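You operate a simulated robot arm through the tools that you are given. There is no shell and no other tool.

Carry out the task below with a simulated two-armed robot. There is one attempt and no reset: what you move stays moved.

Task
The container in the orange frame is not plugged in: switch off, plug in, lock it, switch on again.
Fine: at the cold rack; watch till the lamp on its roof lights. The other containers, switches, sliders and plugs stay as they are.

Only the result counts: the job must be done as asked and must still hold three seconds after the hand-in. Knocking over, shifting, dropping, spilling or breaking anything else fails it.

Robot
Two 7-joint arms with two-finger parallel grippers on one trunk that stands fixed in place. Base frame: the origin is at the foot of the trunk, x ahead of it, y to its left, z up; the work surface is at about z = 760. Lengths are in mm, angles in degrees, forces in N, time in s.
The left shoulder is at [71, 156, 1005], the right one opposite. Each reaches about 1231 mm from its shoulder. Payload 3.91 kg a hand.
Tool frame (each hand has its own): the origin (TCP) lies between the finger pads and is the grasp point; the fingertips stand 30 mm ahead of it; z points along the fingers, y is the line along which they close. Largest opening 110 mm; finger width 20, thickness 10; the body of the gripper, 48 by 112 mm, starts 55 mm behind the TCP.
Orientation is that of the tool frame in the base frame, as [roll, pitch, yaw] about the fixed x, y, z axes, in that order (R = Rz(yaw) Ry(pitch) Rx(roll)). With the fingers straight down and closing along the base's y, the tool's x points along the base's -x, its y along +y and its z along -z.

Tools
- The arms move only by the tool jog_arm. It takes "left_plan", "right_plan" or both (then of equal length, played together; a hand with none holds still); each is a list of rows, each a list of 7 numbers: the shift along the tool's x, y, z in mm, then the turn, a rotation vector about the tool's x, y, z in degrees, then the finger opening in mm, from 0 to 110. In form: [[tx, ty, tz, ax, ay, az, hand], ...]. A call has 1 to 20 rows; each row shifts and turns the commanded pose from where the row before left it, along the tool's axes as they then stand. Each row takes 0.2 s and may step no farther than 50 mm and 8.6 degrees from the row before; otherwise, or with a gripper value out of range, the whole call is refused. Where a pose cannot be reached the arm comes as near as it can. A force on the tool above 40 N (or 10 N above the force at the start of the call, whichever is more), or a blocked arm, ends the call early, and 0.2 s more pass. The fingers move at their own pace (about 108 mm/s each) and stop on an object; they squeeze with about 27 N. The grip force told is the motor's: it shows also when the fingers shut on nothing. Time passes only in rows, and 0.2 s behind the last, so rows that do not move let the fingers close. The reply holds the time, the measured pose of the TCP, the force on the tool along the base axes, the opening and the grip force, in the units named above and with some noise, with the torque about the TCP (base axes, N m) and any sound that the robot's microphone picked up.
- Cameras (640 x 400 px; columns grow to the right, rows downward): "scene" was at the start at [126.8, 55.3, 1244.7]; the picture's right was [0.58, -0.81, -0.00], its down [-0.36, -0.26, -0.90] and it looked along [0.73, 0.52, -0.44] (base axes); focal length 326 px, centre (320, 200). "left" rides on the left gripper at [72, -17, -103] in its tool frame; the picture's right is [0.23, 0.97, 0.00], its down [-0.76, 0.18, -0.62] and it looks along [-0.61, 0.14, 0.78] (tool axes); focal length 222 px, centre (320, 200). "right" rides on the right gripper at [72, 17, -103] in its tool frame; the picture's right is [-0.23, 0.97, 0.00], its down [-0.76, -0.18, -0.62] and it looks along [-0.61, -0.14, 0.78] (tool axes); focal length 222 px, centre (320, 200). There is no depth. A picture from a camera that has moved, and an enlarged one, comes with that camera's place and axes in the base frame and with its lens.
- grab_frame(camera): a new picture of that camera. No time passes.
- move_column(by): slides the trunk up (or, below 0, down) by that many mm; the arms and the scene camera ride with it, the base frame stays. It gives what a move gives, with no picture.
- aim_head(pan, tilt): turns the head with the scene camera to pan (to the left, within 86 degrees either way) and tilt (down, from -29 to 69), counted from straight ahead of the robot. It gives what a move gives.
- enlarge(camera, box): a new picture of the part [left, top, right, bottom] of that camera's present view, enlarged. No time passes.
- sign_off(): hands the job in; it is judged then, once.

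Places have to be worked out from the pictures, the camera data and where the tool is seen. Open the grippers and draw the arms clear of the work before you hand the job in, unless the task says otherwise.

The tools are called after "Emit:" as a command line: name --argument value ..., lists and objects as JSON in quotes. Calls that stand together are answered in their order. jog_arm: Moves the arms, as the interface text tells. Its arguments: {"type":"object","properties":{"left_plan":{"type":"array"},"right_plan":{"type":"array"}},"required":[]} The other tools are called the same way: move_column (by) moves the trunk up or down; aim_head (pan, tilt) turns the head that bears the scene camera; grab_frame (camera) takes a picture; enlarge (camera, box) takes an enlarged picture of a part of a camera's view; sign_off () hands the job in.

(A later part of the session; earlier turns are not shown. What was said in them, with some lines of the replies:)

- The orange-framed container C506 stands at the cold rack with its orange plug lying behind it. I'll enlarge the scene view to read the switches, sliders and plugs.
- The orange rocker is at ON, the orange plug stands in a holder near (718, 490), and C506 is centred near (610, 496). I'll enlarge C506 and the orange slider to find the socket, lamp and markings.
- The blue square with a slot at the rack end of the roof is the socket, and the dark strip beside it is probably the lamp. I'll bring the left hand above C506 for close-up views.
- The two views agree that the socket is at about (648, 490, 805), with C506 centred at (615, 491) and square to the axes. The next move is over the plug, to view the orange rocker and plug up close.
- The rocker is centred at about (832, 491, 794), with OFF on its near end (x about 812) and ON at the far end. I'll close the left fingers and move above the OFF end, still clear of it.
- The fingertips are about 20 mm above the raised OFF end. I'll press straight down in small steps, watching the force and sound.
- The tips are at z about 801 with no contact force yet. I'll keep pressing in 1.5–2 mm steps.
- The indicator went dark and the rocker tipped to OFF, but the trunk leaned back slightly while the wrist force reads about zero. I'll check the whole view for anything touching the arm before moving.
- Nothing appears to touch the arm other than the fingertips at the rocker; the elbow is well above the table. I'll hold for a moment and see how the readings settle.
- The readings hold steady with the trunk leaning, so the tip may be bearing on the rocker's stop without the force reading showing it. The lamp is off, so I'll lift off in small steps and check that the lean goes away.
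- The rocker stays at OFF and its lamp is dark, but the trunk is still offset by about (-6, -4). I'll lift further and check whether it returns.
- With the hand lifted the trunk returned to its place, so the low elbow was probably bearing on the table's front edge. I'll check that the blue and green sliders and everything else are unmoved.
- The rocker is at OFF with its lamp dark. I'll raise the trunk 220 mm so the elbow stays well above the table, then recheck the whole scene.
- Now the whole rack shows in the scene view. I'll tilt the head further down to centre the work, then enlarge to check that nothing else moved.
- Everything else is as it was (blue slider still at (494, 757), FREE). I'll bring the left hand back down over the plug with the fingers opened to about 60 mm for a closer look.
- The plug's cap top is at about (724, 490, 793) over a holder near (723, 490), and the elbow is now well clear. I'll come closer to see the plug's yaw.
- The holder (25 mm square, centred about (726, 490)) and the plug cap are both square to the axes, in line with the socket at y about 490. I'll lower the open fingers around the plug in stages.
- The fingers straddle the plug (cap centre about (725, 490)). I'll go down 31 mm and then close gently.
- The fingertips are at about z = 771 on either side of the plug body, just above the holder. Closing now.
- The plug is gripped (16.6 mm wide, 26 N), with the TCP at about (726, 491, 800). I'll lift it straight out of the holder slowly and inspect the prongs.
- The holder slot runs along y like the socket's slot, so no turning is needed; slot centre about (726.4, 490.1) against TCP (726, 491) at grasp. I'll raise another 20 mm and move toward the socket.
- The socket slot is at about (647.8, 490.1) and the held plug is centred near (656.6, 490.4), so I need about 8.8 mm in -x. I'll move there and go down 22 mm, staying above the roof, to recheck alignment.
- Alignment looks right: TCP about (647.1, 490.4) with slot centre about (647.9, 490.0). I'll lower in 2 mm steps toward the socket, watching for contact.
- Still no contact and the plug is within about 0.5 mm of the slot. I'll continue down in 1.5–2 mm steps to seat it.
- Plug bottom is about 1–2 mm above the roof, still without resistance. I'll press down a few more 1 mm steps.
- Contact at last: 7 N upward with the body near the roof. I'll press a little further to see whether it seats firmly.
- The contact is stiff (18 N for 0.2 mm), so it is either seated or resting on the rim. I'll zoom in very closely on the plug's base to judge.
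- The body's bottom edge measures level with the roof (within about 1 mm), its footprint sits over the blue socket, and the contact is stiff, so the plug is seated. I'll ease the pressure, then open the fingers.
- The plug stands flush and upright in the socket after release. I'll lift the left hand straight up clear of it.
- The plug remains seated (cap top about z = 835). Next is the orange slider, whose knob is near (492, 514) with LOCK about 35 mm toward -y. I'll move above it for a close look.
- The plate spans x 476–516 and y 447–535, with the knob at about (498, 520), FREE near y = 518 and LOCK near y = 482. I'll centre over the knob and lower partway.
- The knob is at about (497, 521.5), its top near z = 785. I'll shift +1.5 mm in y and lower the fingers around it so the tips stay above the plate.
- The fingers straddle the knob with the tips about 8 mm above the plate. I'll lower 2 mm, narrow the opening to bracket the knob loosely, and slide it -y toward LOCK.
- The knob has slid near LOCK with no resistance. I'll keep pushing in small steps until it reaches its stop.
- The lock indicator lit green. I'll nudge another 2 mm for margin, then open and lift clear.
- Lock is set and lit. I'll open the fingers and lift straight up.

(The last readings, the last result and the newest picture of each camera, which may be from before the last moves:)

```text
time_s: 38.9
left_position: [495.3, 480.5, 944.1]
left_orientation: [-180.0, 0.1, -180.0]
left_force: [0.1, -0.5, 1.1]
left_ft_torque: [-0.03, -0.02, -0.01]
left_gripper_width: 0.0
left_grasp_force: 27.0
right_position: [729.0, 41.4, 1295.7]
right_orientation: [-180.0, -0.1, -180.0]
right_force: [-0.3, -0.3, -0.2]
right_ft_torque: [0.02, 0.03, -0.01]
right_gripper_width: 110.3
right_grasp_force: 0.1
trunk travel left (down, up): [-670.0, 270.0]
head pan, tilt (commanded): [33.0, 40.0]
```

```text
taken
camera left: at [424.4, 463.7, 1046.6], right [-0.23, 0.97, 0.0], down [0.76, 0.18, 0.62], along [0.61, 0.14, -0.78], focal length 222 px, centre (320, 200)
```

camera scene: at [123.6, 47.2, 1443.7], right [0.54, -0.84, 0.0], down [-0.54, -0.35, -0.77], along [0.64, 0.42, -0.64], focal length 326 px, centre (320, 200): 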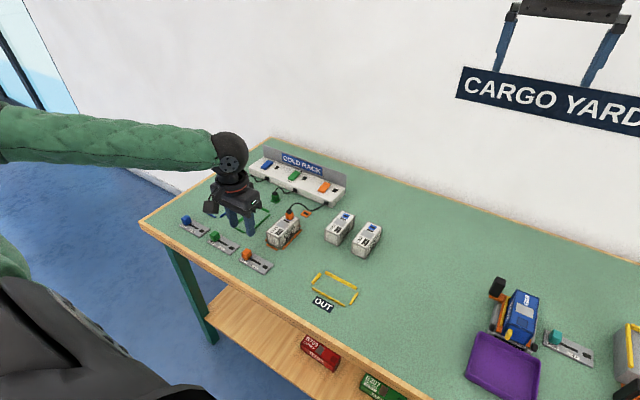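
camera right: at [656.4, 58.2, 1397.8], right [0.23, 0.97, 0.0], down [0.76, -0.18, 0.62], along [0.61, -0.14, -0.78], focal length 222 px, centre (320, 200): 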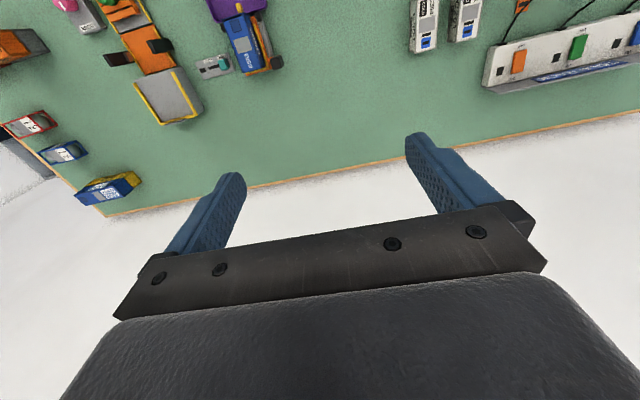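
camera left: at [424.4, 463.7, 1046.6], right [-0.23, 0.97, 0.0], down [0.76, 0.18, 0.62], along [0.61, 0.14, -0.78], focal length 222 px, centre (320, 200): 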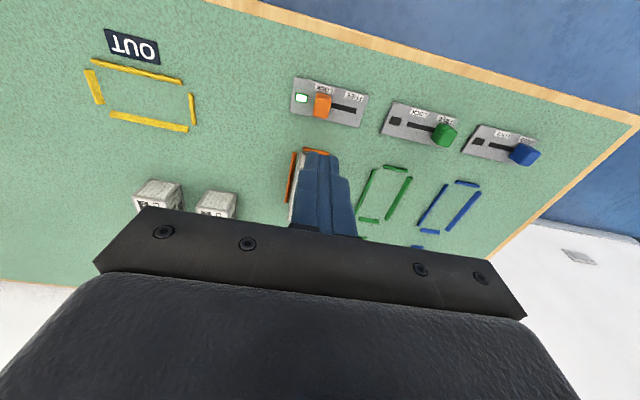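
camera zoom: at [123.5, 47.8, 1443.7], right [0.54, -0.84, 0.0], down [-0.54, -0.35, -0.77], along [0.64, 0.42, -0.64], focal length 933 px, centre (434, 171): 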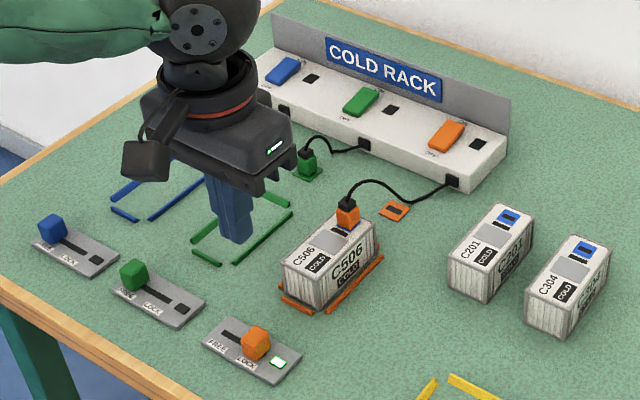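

The lock stays lit and the fingers are closed. I'll travel at a safe height toward the rack for the ON press, stopping short to view the rocker.

Emit:
jog_arm --left_plan '[[-44, 1.2, 0, 0, 0, 0, 0], [-44, 1.2, 0, 0, 0, 0, 0], [-44, 1.2, 0, 0, 0, 0, 0], [-44, 1.2, 0, 0, 0, 0, 0], [-44, 1.2, 0, 0, 0, 0, 0], [-44, 1.2, 0, 0, 0, 0, 0], [-40, 1.2, 0, 0, 0, 0, 0], [0, 0, 0, 0, 0, 0, 0]]'

Emit:
enlarge --camera "left" --box '[240, 40, 440, 180]'

Emit:
grab_frame --camera "scene"

Emit:
enlarge --camera "scene" --box '[290, 160, 360, 215]'

```text
time_s: 40.7
left_position: [799.8, 489.6, 943.4]
left_orientation: [-180.0, 0.0, 179.9]
left_force: [-0.4, -0.6, 0.5]
left_ft_torque: [0.01, -0.02, 0.01]
left_gripper_width: 0.2
left_grasp_force: 27.5
right_position: [729.2, 41.1, 1295.0]
right_orientation: [180.0, 0.0, -180.0]
right_force: [-0.7, 0.6, 0.5]
right_ft_torque: [0.02, -0.01, 0.01]
right_gripper_width: 110.0
right_grasp_force: 0.1
trunk travel left (down, up): [-670.0, 270.0]
head pan, tilt (commanded): [33.0, 40.0]
```

```text
2.86 times, centred on (340, 110) of left
camera zoom: at [728.2, 471.9, 1046.7], right [-0.23, 0.97, 0.0], down [0.76, 0.18, 0.62], along [0.61, 0.14, -0.78], focal length 635 px, centre (263, 457)
```

zoom: 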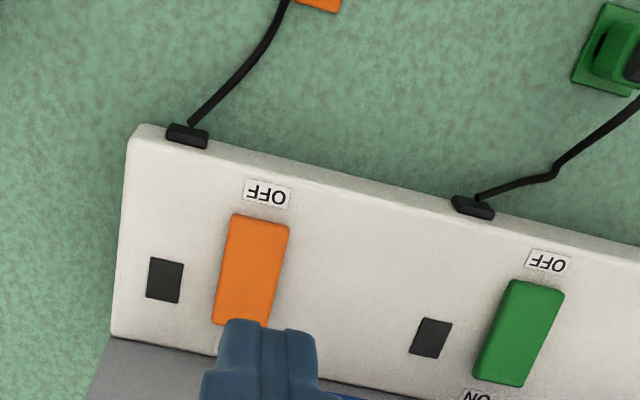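

```text
taken
camera scene: at [122.9, 48.3, 1443.8], right [0.54, -0.84, 0.0], down [-0.54, -0.35, -0.77], along [0.64, 0.42, -0.64], focal length 326 px, centre (320, 200)
```

scene: 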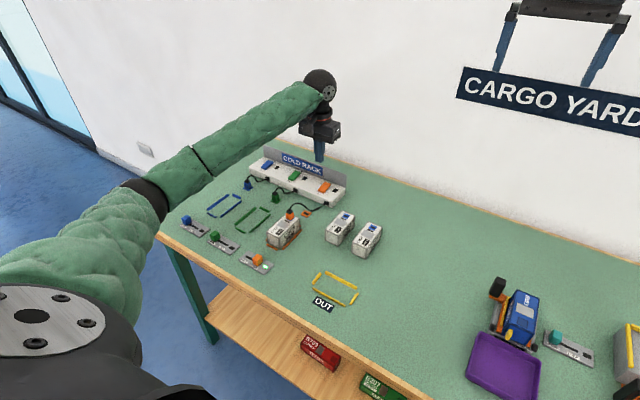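

```text
7.27 times, centred on (325, 188) of scene
camera zoom: at [122.9, 48.3, 1443.8], right [0.54, -0.84, 0.0], down [-0.54, -0.35, -0.77], along [0.64, 0.42, -0.64], focal length 2375 px, centre (284, 291)
```

zoom: 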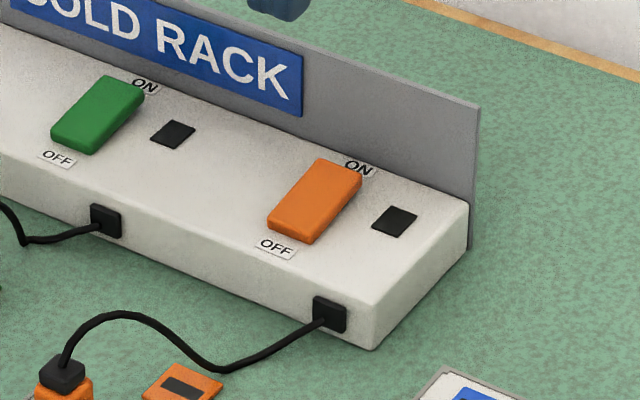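

The rocker spans x 809–850 at y about 490, its raised ON end near z = 802, and the elbow is far above the table. I'll move above the ON end.

Emit:
jog_arm --left_plan '[[-21, 0.7, 30, 0, 0, 0, 0], [-21, 0.6, 30, 0, 0, 0, 0], [0, 0, 20, 0, 0, 0, 0], [0, 0, 14, 0, 0, 0, 0], [0, 0, 0, 0, 0, 0, 0]]'

Emit:
enlarge --camera "left" --box '[220, 90, 420, 240]'

Emit:
enlarge --camera "scene" --box '[280, 150, 370, 215]'

Emit:
grab_frame --camera "scene"

```text
time_s: 41.9
left_position: [842.6, 490.0, 848.2]
left_orientation: [-179.9, 0.0, 180.0]
left_force: [-1.1, 1.0, -0.6]
left_ft_torque: [0.0, -0.04, 0.01]
left_gripper_width: 0.0
left_grasp_force: 26.7
right_position: [729.3, 41.3, 1294.1]
right_orientation: [-180.0, -0.1, -180.0]
right_force: [0.2, 0.0, 0.4]
right_ft_torque: [-0.01, 0.01, 0.0]
right_gripper_width: 110.1
right_grasp_force: 0.0
trunk travel left (down, up): [-670.0, 270.0]
head pan, tilt (commanded): [33.0, 40.0]
```

```text
2.67 times, centred on (320, 165) of left
camera zoom: at [771.7, 472.4, 952.2], right [-0.23, 0.97, 0.0], down [0.76, 0.18, 0.62], along [0.61, 0.14, -0.78], focal length 592 px, centre (320, 293)
```

zoom: 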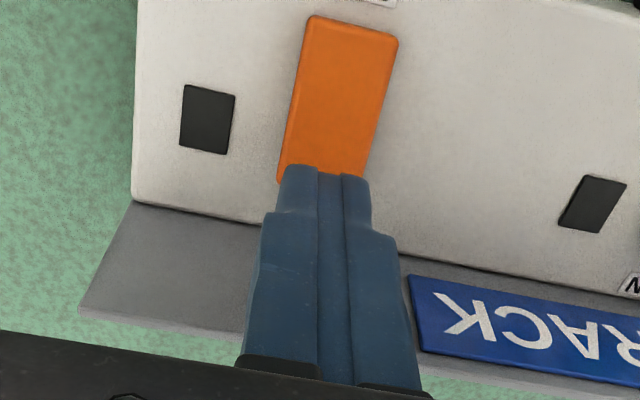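

```text
6.15 times, centred on (325, 182) of scene
camera zoom: at [123.6, 47.9, 1443.7], right [0.54, -0.84, 0.0], down [-0.54, -0.35, -0.77], along [0.64, 0.42, -0.64], focal length 2010 px, centre (289, 308)
```

zoom: 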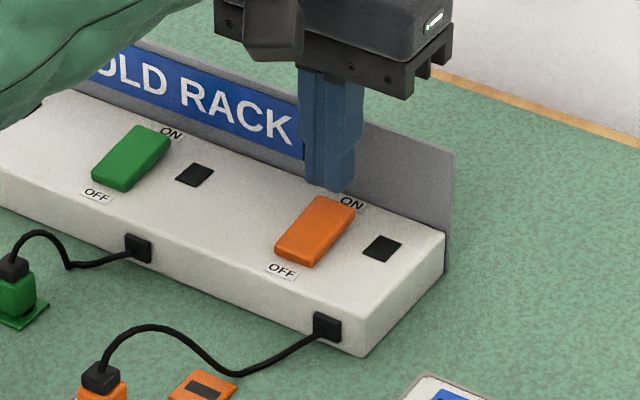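

```text
taken
camera scene: at [123.6, 47.9, 1443.7], right [0.54, -0.84, 0.0], down [-0.54, -0.35, -0.77], along [0.64, 0.42, -0.64], focal length 326 px, centre (320, 200)
```

scene: 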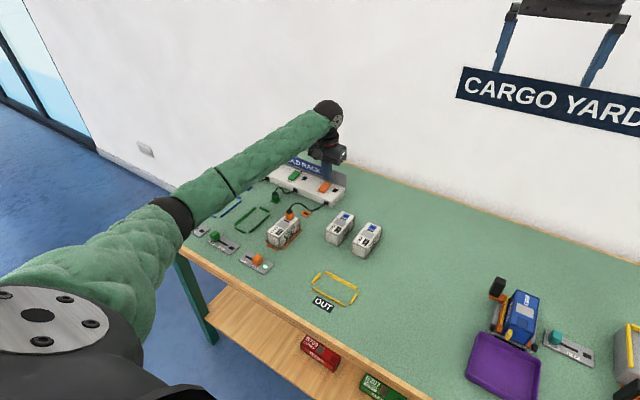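

The tips are at about (843.7, 489.4, 819), 17 mm above the raised ON end, and the trunk isn't leaning. Pressing down in small steps now.

Emit:
jog_arm --left_plan '[[0, 0.5, 4, 0, 0, 0, 0], [0, 0, 4, 0, 0, 0, 0], [0, 0, 4, 0, 0, 0, 0], [0, 0, 2, 0, 0, 0, 0], [0, 0, 2, 0, 0, 0, 0], [0, 0, 2, 0, 0, 0, 0], [0, 0, 2, 0, 0, 0, 0]]'

Emit:
enlarge --camera "scene" --box '[280, 150, 370, 215]'

```text
time_s: 43.5
left_position: [842.8, 489.8, 829.9]
left_orientation: [180.0, 0.0, -180.0]
left_force: [0.3, 0.2, 0.2]
left_ft_torque: [0.02, 0.01, 0.02]
left_gripper_width: 0.2
left_grasp_force: 26.8
right_position: [729.5, 40.6, 1294.3]
right_orientation: [-180.0, 0.0, 180.0]
right_force: [-1.1, 0.3, -0.1]
right_ft_torque: [-0.02, 0.0, -0.02]
right_gripper_width: 110.3
right_grasp_force: 0.0
trunk travel left (down, up): [-670.0, 270.0]
head pan, tilt (commanded): [33.0, 40.0]
```

```text
6.15 times, centred on (325, 182) of scene
camera zoom: at [123.8, 47.7, 1443.7], right [0.54, -0.84, 0.0], down [-0.54, -0.35, -0.77], along [0.64, 0.42, -0.64], focal length 2010 px, centre (289, 308)
```

zoom: 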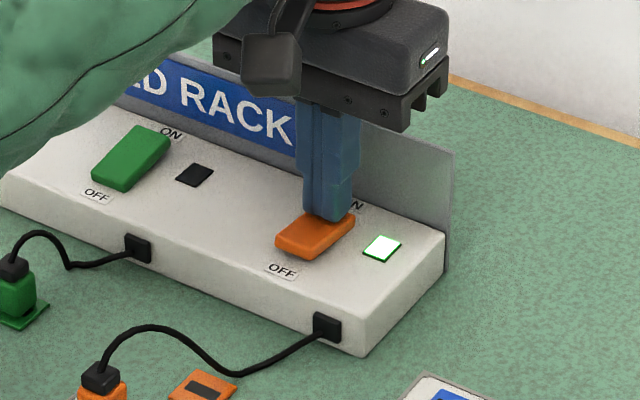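

The rack indicator lit and the rocker tipped to ON with no strain. I'll lift straight up and back away, then watch the roof lamp.

Emit:
jog_arm --left_plan '[[0, 0, -5, 0, 0, 0, 0], [0, 0, -15, 0, 0, 0, 0], [0, 0, -30, 0, 0, 0, 0], [0, 0, -40, 0, 0, 0, 0], [0, 0, -40, 0, 0, 0, 0], [0, 0, 0, 0, 0, 0, 0]]'

Emit:
enlarge --camera "scene" --box '[250, 150, 360, 260]'

Emit:
enlarge --camera "scene" --box '[265, 195, 315, 245]'

```text
time_s: 44.9
left_position: [842.9, 490.9, 959.7]
left_orientation: [-179.9, -0.1, -179.9]
left_force: [0.4, -0.6, 0.4]
left_ft_torque: [-0.05, -0.01, 0.02]
left_gripper_width: 0.0
left_grasp_force: 27.2
right_position: [729.4, 41.1, 1293.8]
right_orientation: [179.9, 0.0, 179.9]
right_force: [-1.0, -0.4, 0.4]
right_ft_torque: [-0.01, 0.01, 0.02]
right_gripper_width: 110.1
right_grasp_force: 0.1
trunk travel left (down, up): [-670.0, 270.0]
head pan, tilt (commanded): [33.0, 40.0]
```

```text
3.64 times, centred on (305, 205) of scene
camera zoom: at [124.2, 48.3, 1443.6], right [0.54, -0.84, 0.0], down [-0.54, -0.35, -0.77], along [0.64, 0.42, -0.64], focal length 1187 px, centre (374, 182)
```

zoom: 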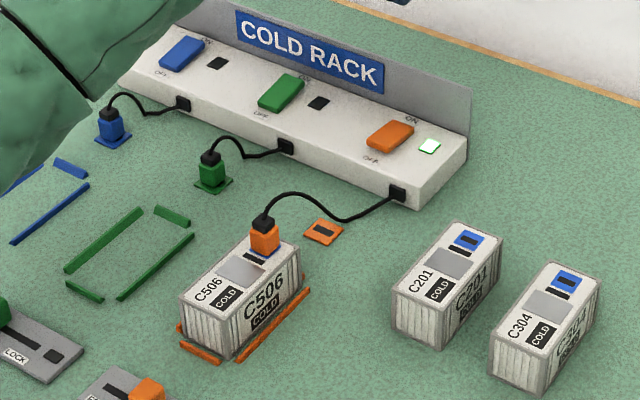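

```text
8.00 times, centred on (290, 220) of scene
camera zoom: at [124.2, 48.3, 1443.6], right [0.54, -0.84, 0.0], down [-0.54, -0.35, -0.77], along [0.64, 0.42, -0.64], focal length 2612 px, centre (560, 40)
```

zoom: 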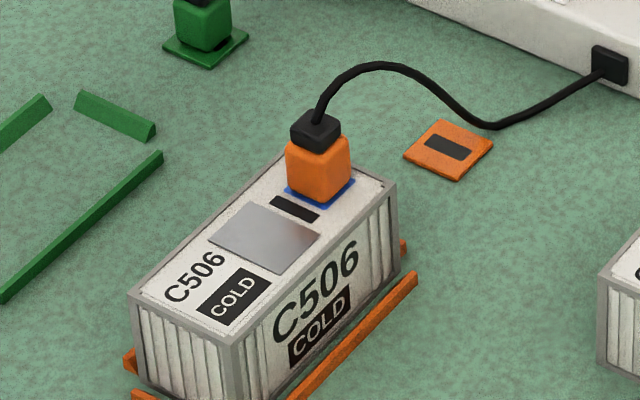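

Switch is ON; the roof lamp isn't lit yet. I'll retract the left hand and open it while time passes, then look again.

Emit:
jog_arm --left_plan '[[0, 0, -40, 0, 0, 0, 0], [22, 15, -17, 0, 0, 0, 0], [24, 16, -17, 0, 0, 0, 20], [24, 16, -17, 0, 0, 0, 60], [24, 16, -17, 0, 0, 0, 110], [24, 16, -17, 0, 0, 0, 110], [24, 16, -17, 0, 0, 0, 110], [24, 16, -17, 0, 0, 0, 110], [24, 16, -17, 0, 0, 0, 110], [0, 0, 0, 0, 0, 0, 110], [0, 0, 0, 0, 0, 0, 110]]'

Emit:
enlarge --camera "scene" --box '[180, 140, 400, 280]'

Emit:
enlarge --camera "scene" --box '[265, 195, 315, 245]'

```text
time_s: 47.3
left_position: [650.9, 616.7, 1135.5]
left_orientation: [180.0, 0.0, -179.9]
left_force: [1.0, 0.3, 0.6]
left_ft_torque: [0.03, -0.02, -0.04]
left_gripper_width: 109.9
left_grasp_force: 0.0
right_position: [728.4, 40.8, 1294.6]
right_orientation: [180.0, 0.0, 180.0]
right_force: [0.8, 0.5, 0.5]
right_ft_torque: [0.0, -0.01, 0.01]
right_gripper_width: 109.9
right_grasp_force: 0.1
trunk travel left (down, up): [-670.0, 270.0]
head pan, tilt (commanded): [33.0, 40.0]
```

```text
2.86 times, centred on (290, 210) of scene
camera zoom: at [123.3, 48.3, 1443.7], right [0.54, -0.84, 0.0], down [-0.54, -0.35, -0.77], along [0.64, 0.42, -0.64], focal length 933 px, centre (406, 171)
```

zoom: 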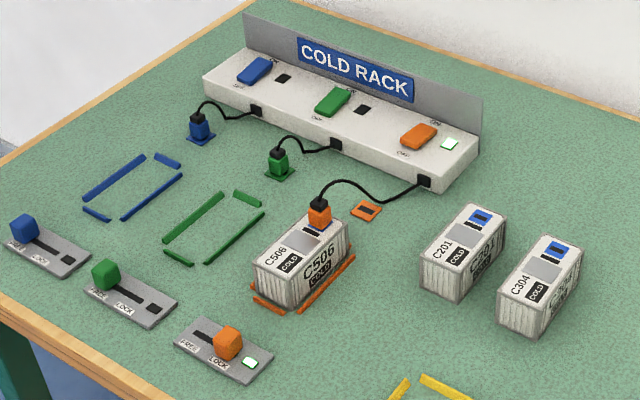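

```text
8.00 times, centred on (290, 220) of scene
camera zoom: at [123.3, 48.3, 1443.7], right [0.54, -0.84, 0.0], down [-0.54, -0.35, -0.77], along [0.64, 0.42, -0.64], focal length 2612 px, centre (560, 40)
```

zoom: 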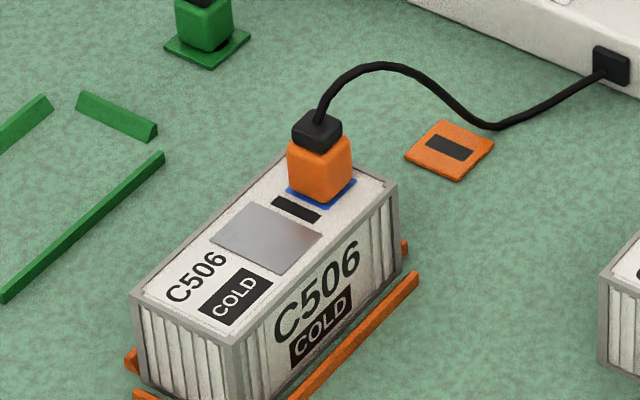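

All states look right, but the lamp isn't lit after about 4 s. I'll wait longer and look again.

Emit:
jog_arm --left_plan '[[0, 0, 0, 0, 0, 0, 110], [0, 0, 0, 0, 0, 0, 110], [0, 0, 0, 0, 0, 0, 110], [0, 0, 0, 0, 0, 0, 110], [0, 0, 0, 0, 0, 0, 110], [0, 0, 0, 0, 0, 0, 110], [0, 0, 0, 0, 0, 0, 110], [0, 0, 0, 0, 0, 0, 110], [0, 0, 0, 0, 0, 0, 110], [0, 0, 0, 0, 0, 0, 110], [0, 0, 0, 0, 0, 0, 110], [0, 0, 0, 0, 0, 0, 110], [0, 0, 0, 0, 0, 0, 110], [0, 0, 0, 0, 0, 0, 110], [0, 0, 0, 0, 0, 0, 110], [0, 0, 0, 0, 0, 0, 110], [0, 0, 0, 0, 0, 0, 110], [0, 0, 0, 0, 0, 0, 110], [0, 0, 0, 0, 0, 0, 110], [0, 0, 0, 0, 0, 0, 110]]'

Emit:
enlarge --camera "scene" --box '[265, 195, 315, 245]'

Emit:
grab_frame --camera "left"

```text
time_s: 51.5
left_position: [652.3, 616.1, 1133.0]
left_orientation: [-180.0, 0.0, -180.0]
left_force: [0.2, -0.1, 0.1]
left_ft_torque: [-0.03, 0.0, 0.02]
left_gripper_width: 110.2
left_grasp_force: 0.1
right_position: [730.8, 40.6, 1293.3]
right_orientation: [179.9, 0.0, -179.9]
right_force: [-0.2, 1.4, -0.5]
right_ft_torque: [0.02, 0.02, 0.01]
right_gripper_width: 109.8
right_grasp_force: 0.0
trunk travel left (down, up): [-670.0, 270.0]
head pan, tilt (commanded): [33.0, 40.0]
```

```text
8.00 times, centred on (290, 220) of scene
camera zoom: at [123.8, 48.1, 1443.6], right [0.54, -0.84, 0.0], down [-0.54, -0.35, -0.77], along [0.64, 0.42, -0.64], focal length 2612 px, centre (560, 40)
```

zoom: 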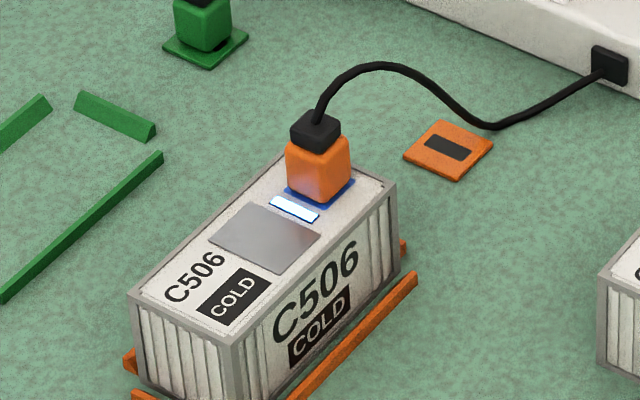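

```text
taken
camera left: at [581.7, 600.4, 1238.1], right [-0.23, 0.97, 0.0], down [0.76, 0.18, 0.62], along [0.61, 0.14, -0.78], focal length 222 px, centre (320, 200)
```

left: 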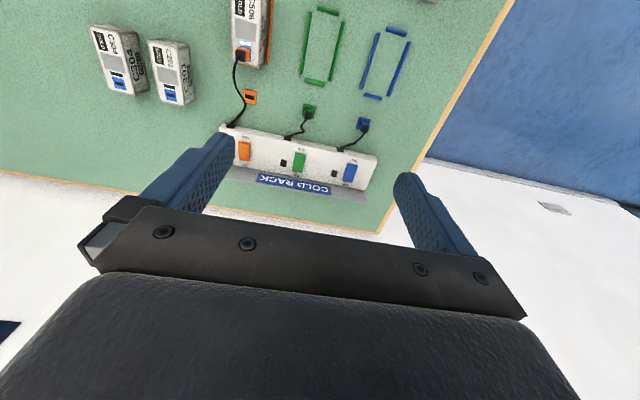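

The roof lamp is lit. I'll do one last check that it stays lit and everything else is unchanged.

Emit:
jog_arm --left_plan '[[0, 0, 0, 0, 0, 0, 110], [0, 0, 0, 0, 0, 0, 110], [0, 0, 0, 0, 0, 0, 110], [0, 0, 0, 0, 0, 0, 110], [0, 0, 0, 0, 0, 0, 110]]'

Emit:
enlarge --camera "scene" --box '[180, 140, 400, 280]'

```text
time_s: 52.7
left_position: [651.2, 616.9, 1134.8]
left_orientation: [-180.0, 0.1, 179.9]
left_force: [0.0, -0.2, -0.3]
left_ft_torque: [0.0, 0.01, 0.0]
left_gripper_width: 110.3
left_grasp_force: 0.0
right_position: [729.4, 39.8, 1293.4]
right_orientation: [180.0, 0.1, -180.0]
right_force: [-0.2, -0.5, -0.6]
right_ft_torque: [-0.01, 0.02, 0.03]
right_gripper_width: 110.1
right_grasp_force: 0.1
trunk travel left (down, up): [-670.0, 270.0]
head pan, tilt (commanded): [33.0, 40.0]
```

```text
2.86 times, centred on (290, 210) of scene
camera zoom: at [123.8, 48.1, 1443.6], right [0.54, -0.84, 0.0], down [-0.54, -0.35, -0.77], along [0.64, 0.42, -0.64], focal length 933 px, centre (406, 171)
```

zoom: 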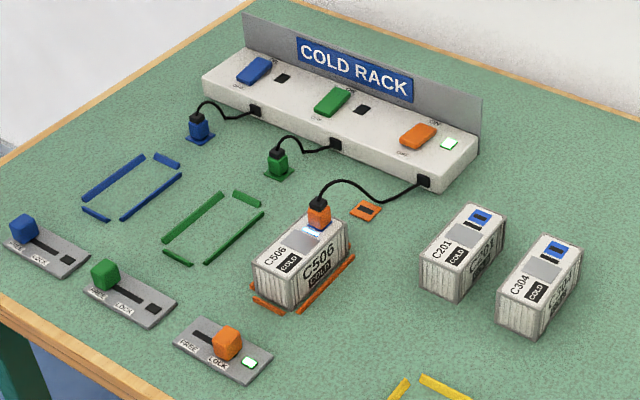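

C506's roof lamp, the lock indicator and the rack lamp are all lit. The other containers, switches, sliders and plugs are unchanged and both arms are clear with open grippers, so I'm handing in.

Emit:
sign_off

```text
The job is handed in.
```

The container in the orange frame (C506) is now plugged in, locked and switched on. I watched until its roof lamp lit, about 4 to 8 s after I switched it back on, and it was still lit a second later when I handed in.

- **Order of work:** I switched the orange rocker off, moved the orange plug from its holder into the roof socket, slid the orange slider to LOCK, and switched back on.
- **Lamps at hand-in:** the roof lamp, the lock indicator and the orange switch's lamp on the rack were all lit.
- **Everything else:** the other containers, switches, sliders and plugs looked unchanged in the last picture. Both arms were clear with the grippers open.
- **Trunk lean:** during the switch-off press the trunk leaned back slightly, probably because the left elbow was resting on the table edge. It returned when I lifted the hand, and the pictures showed nothing on the table had moved. I raised the trunk 220 mm for the rest of the job and left it there.
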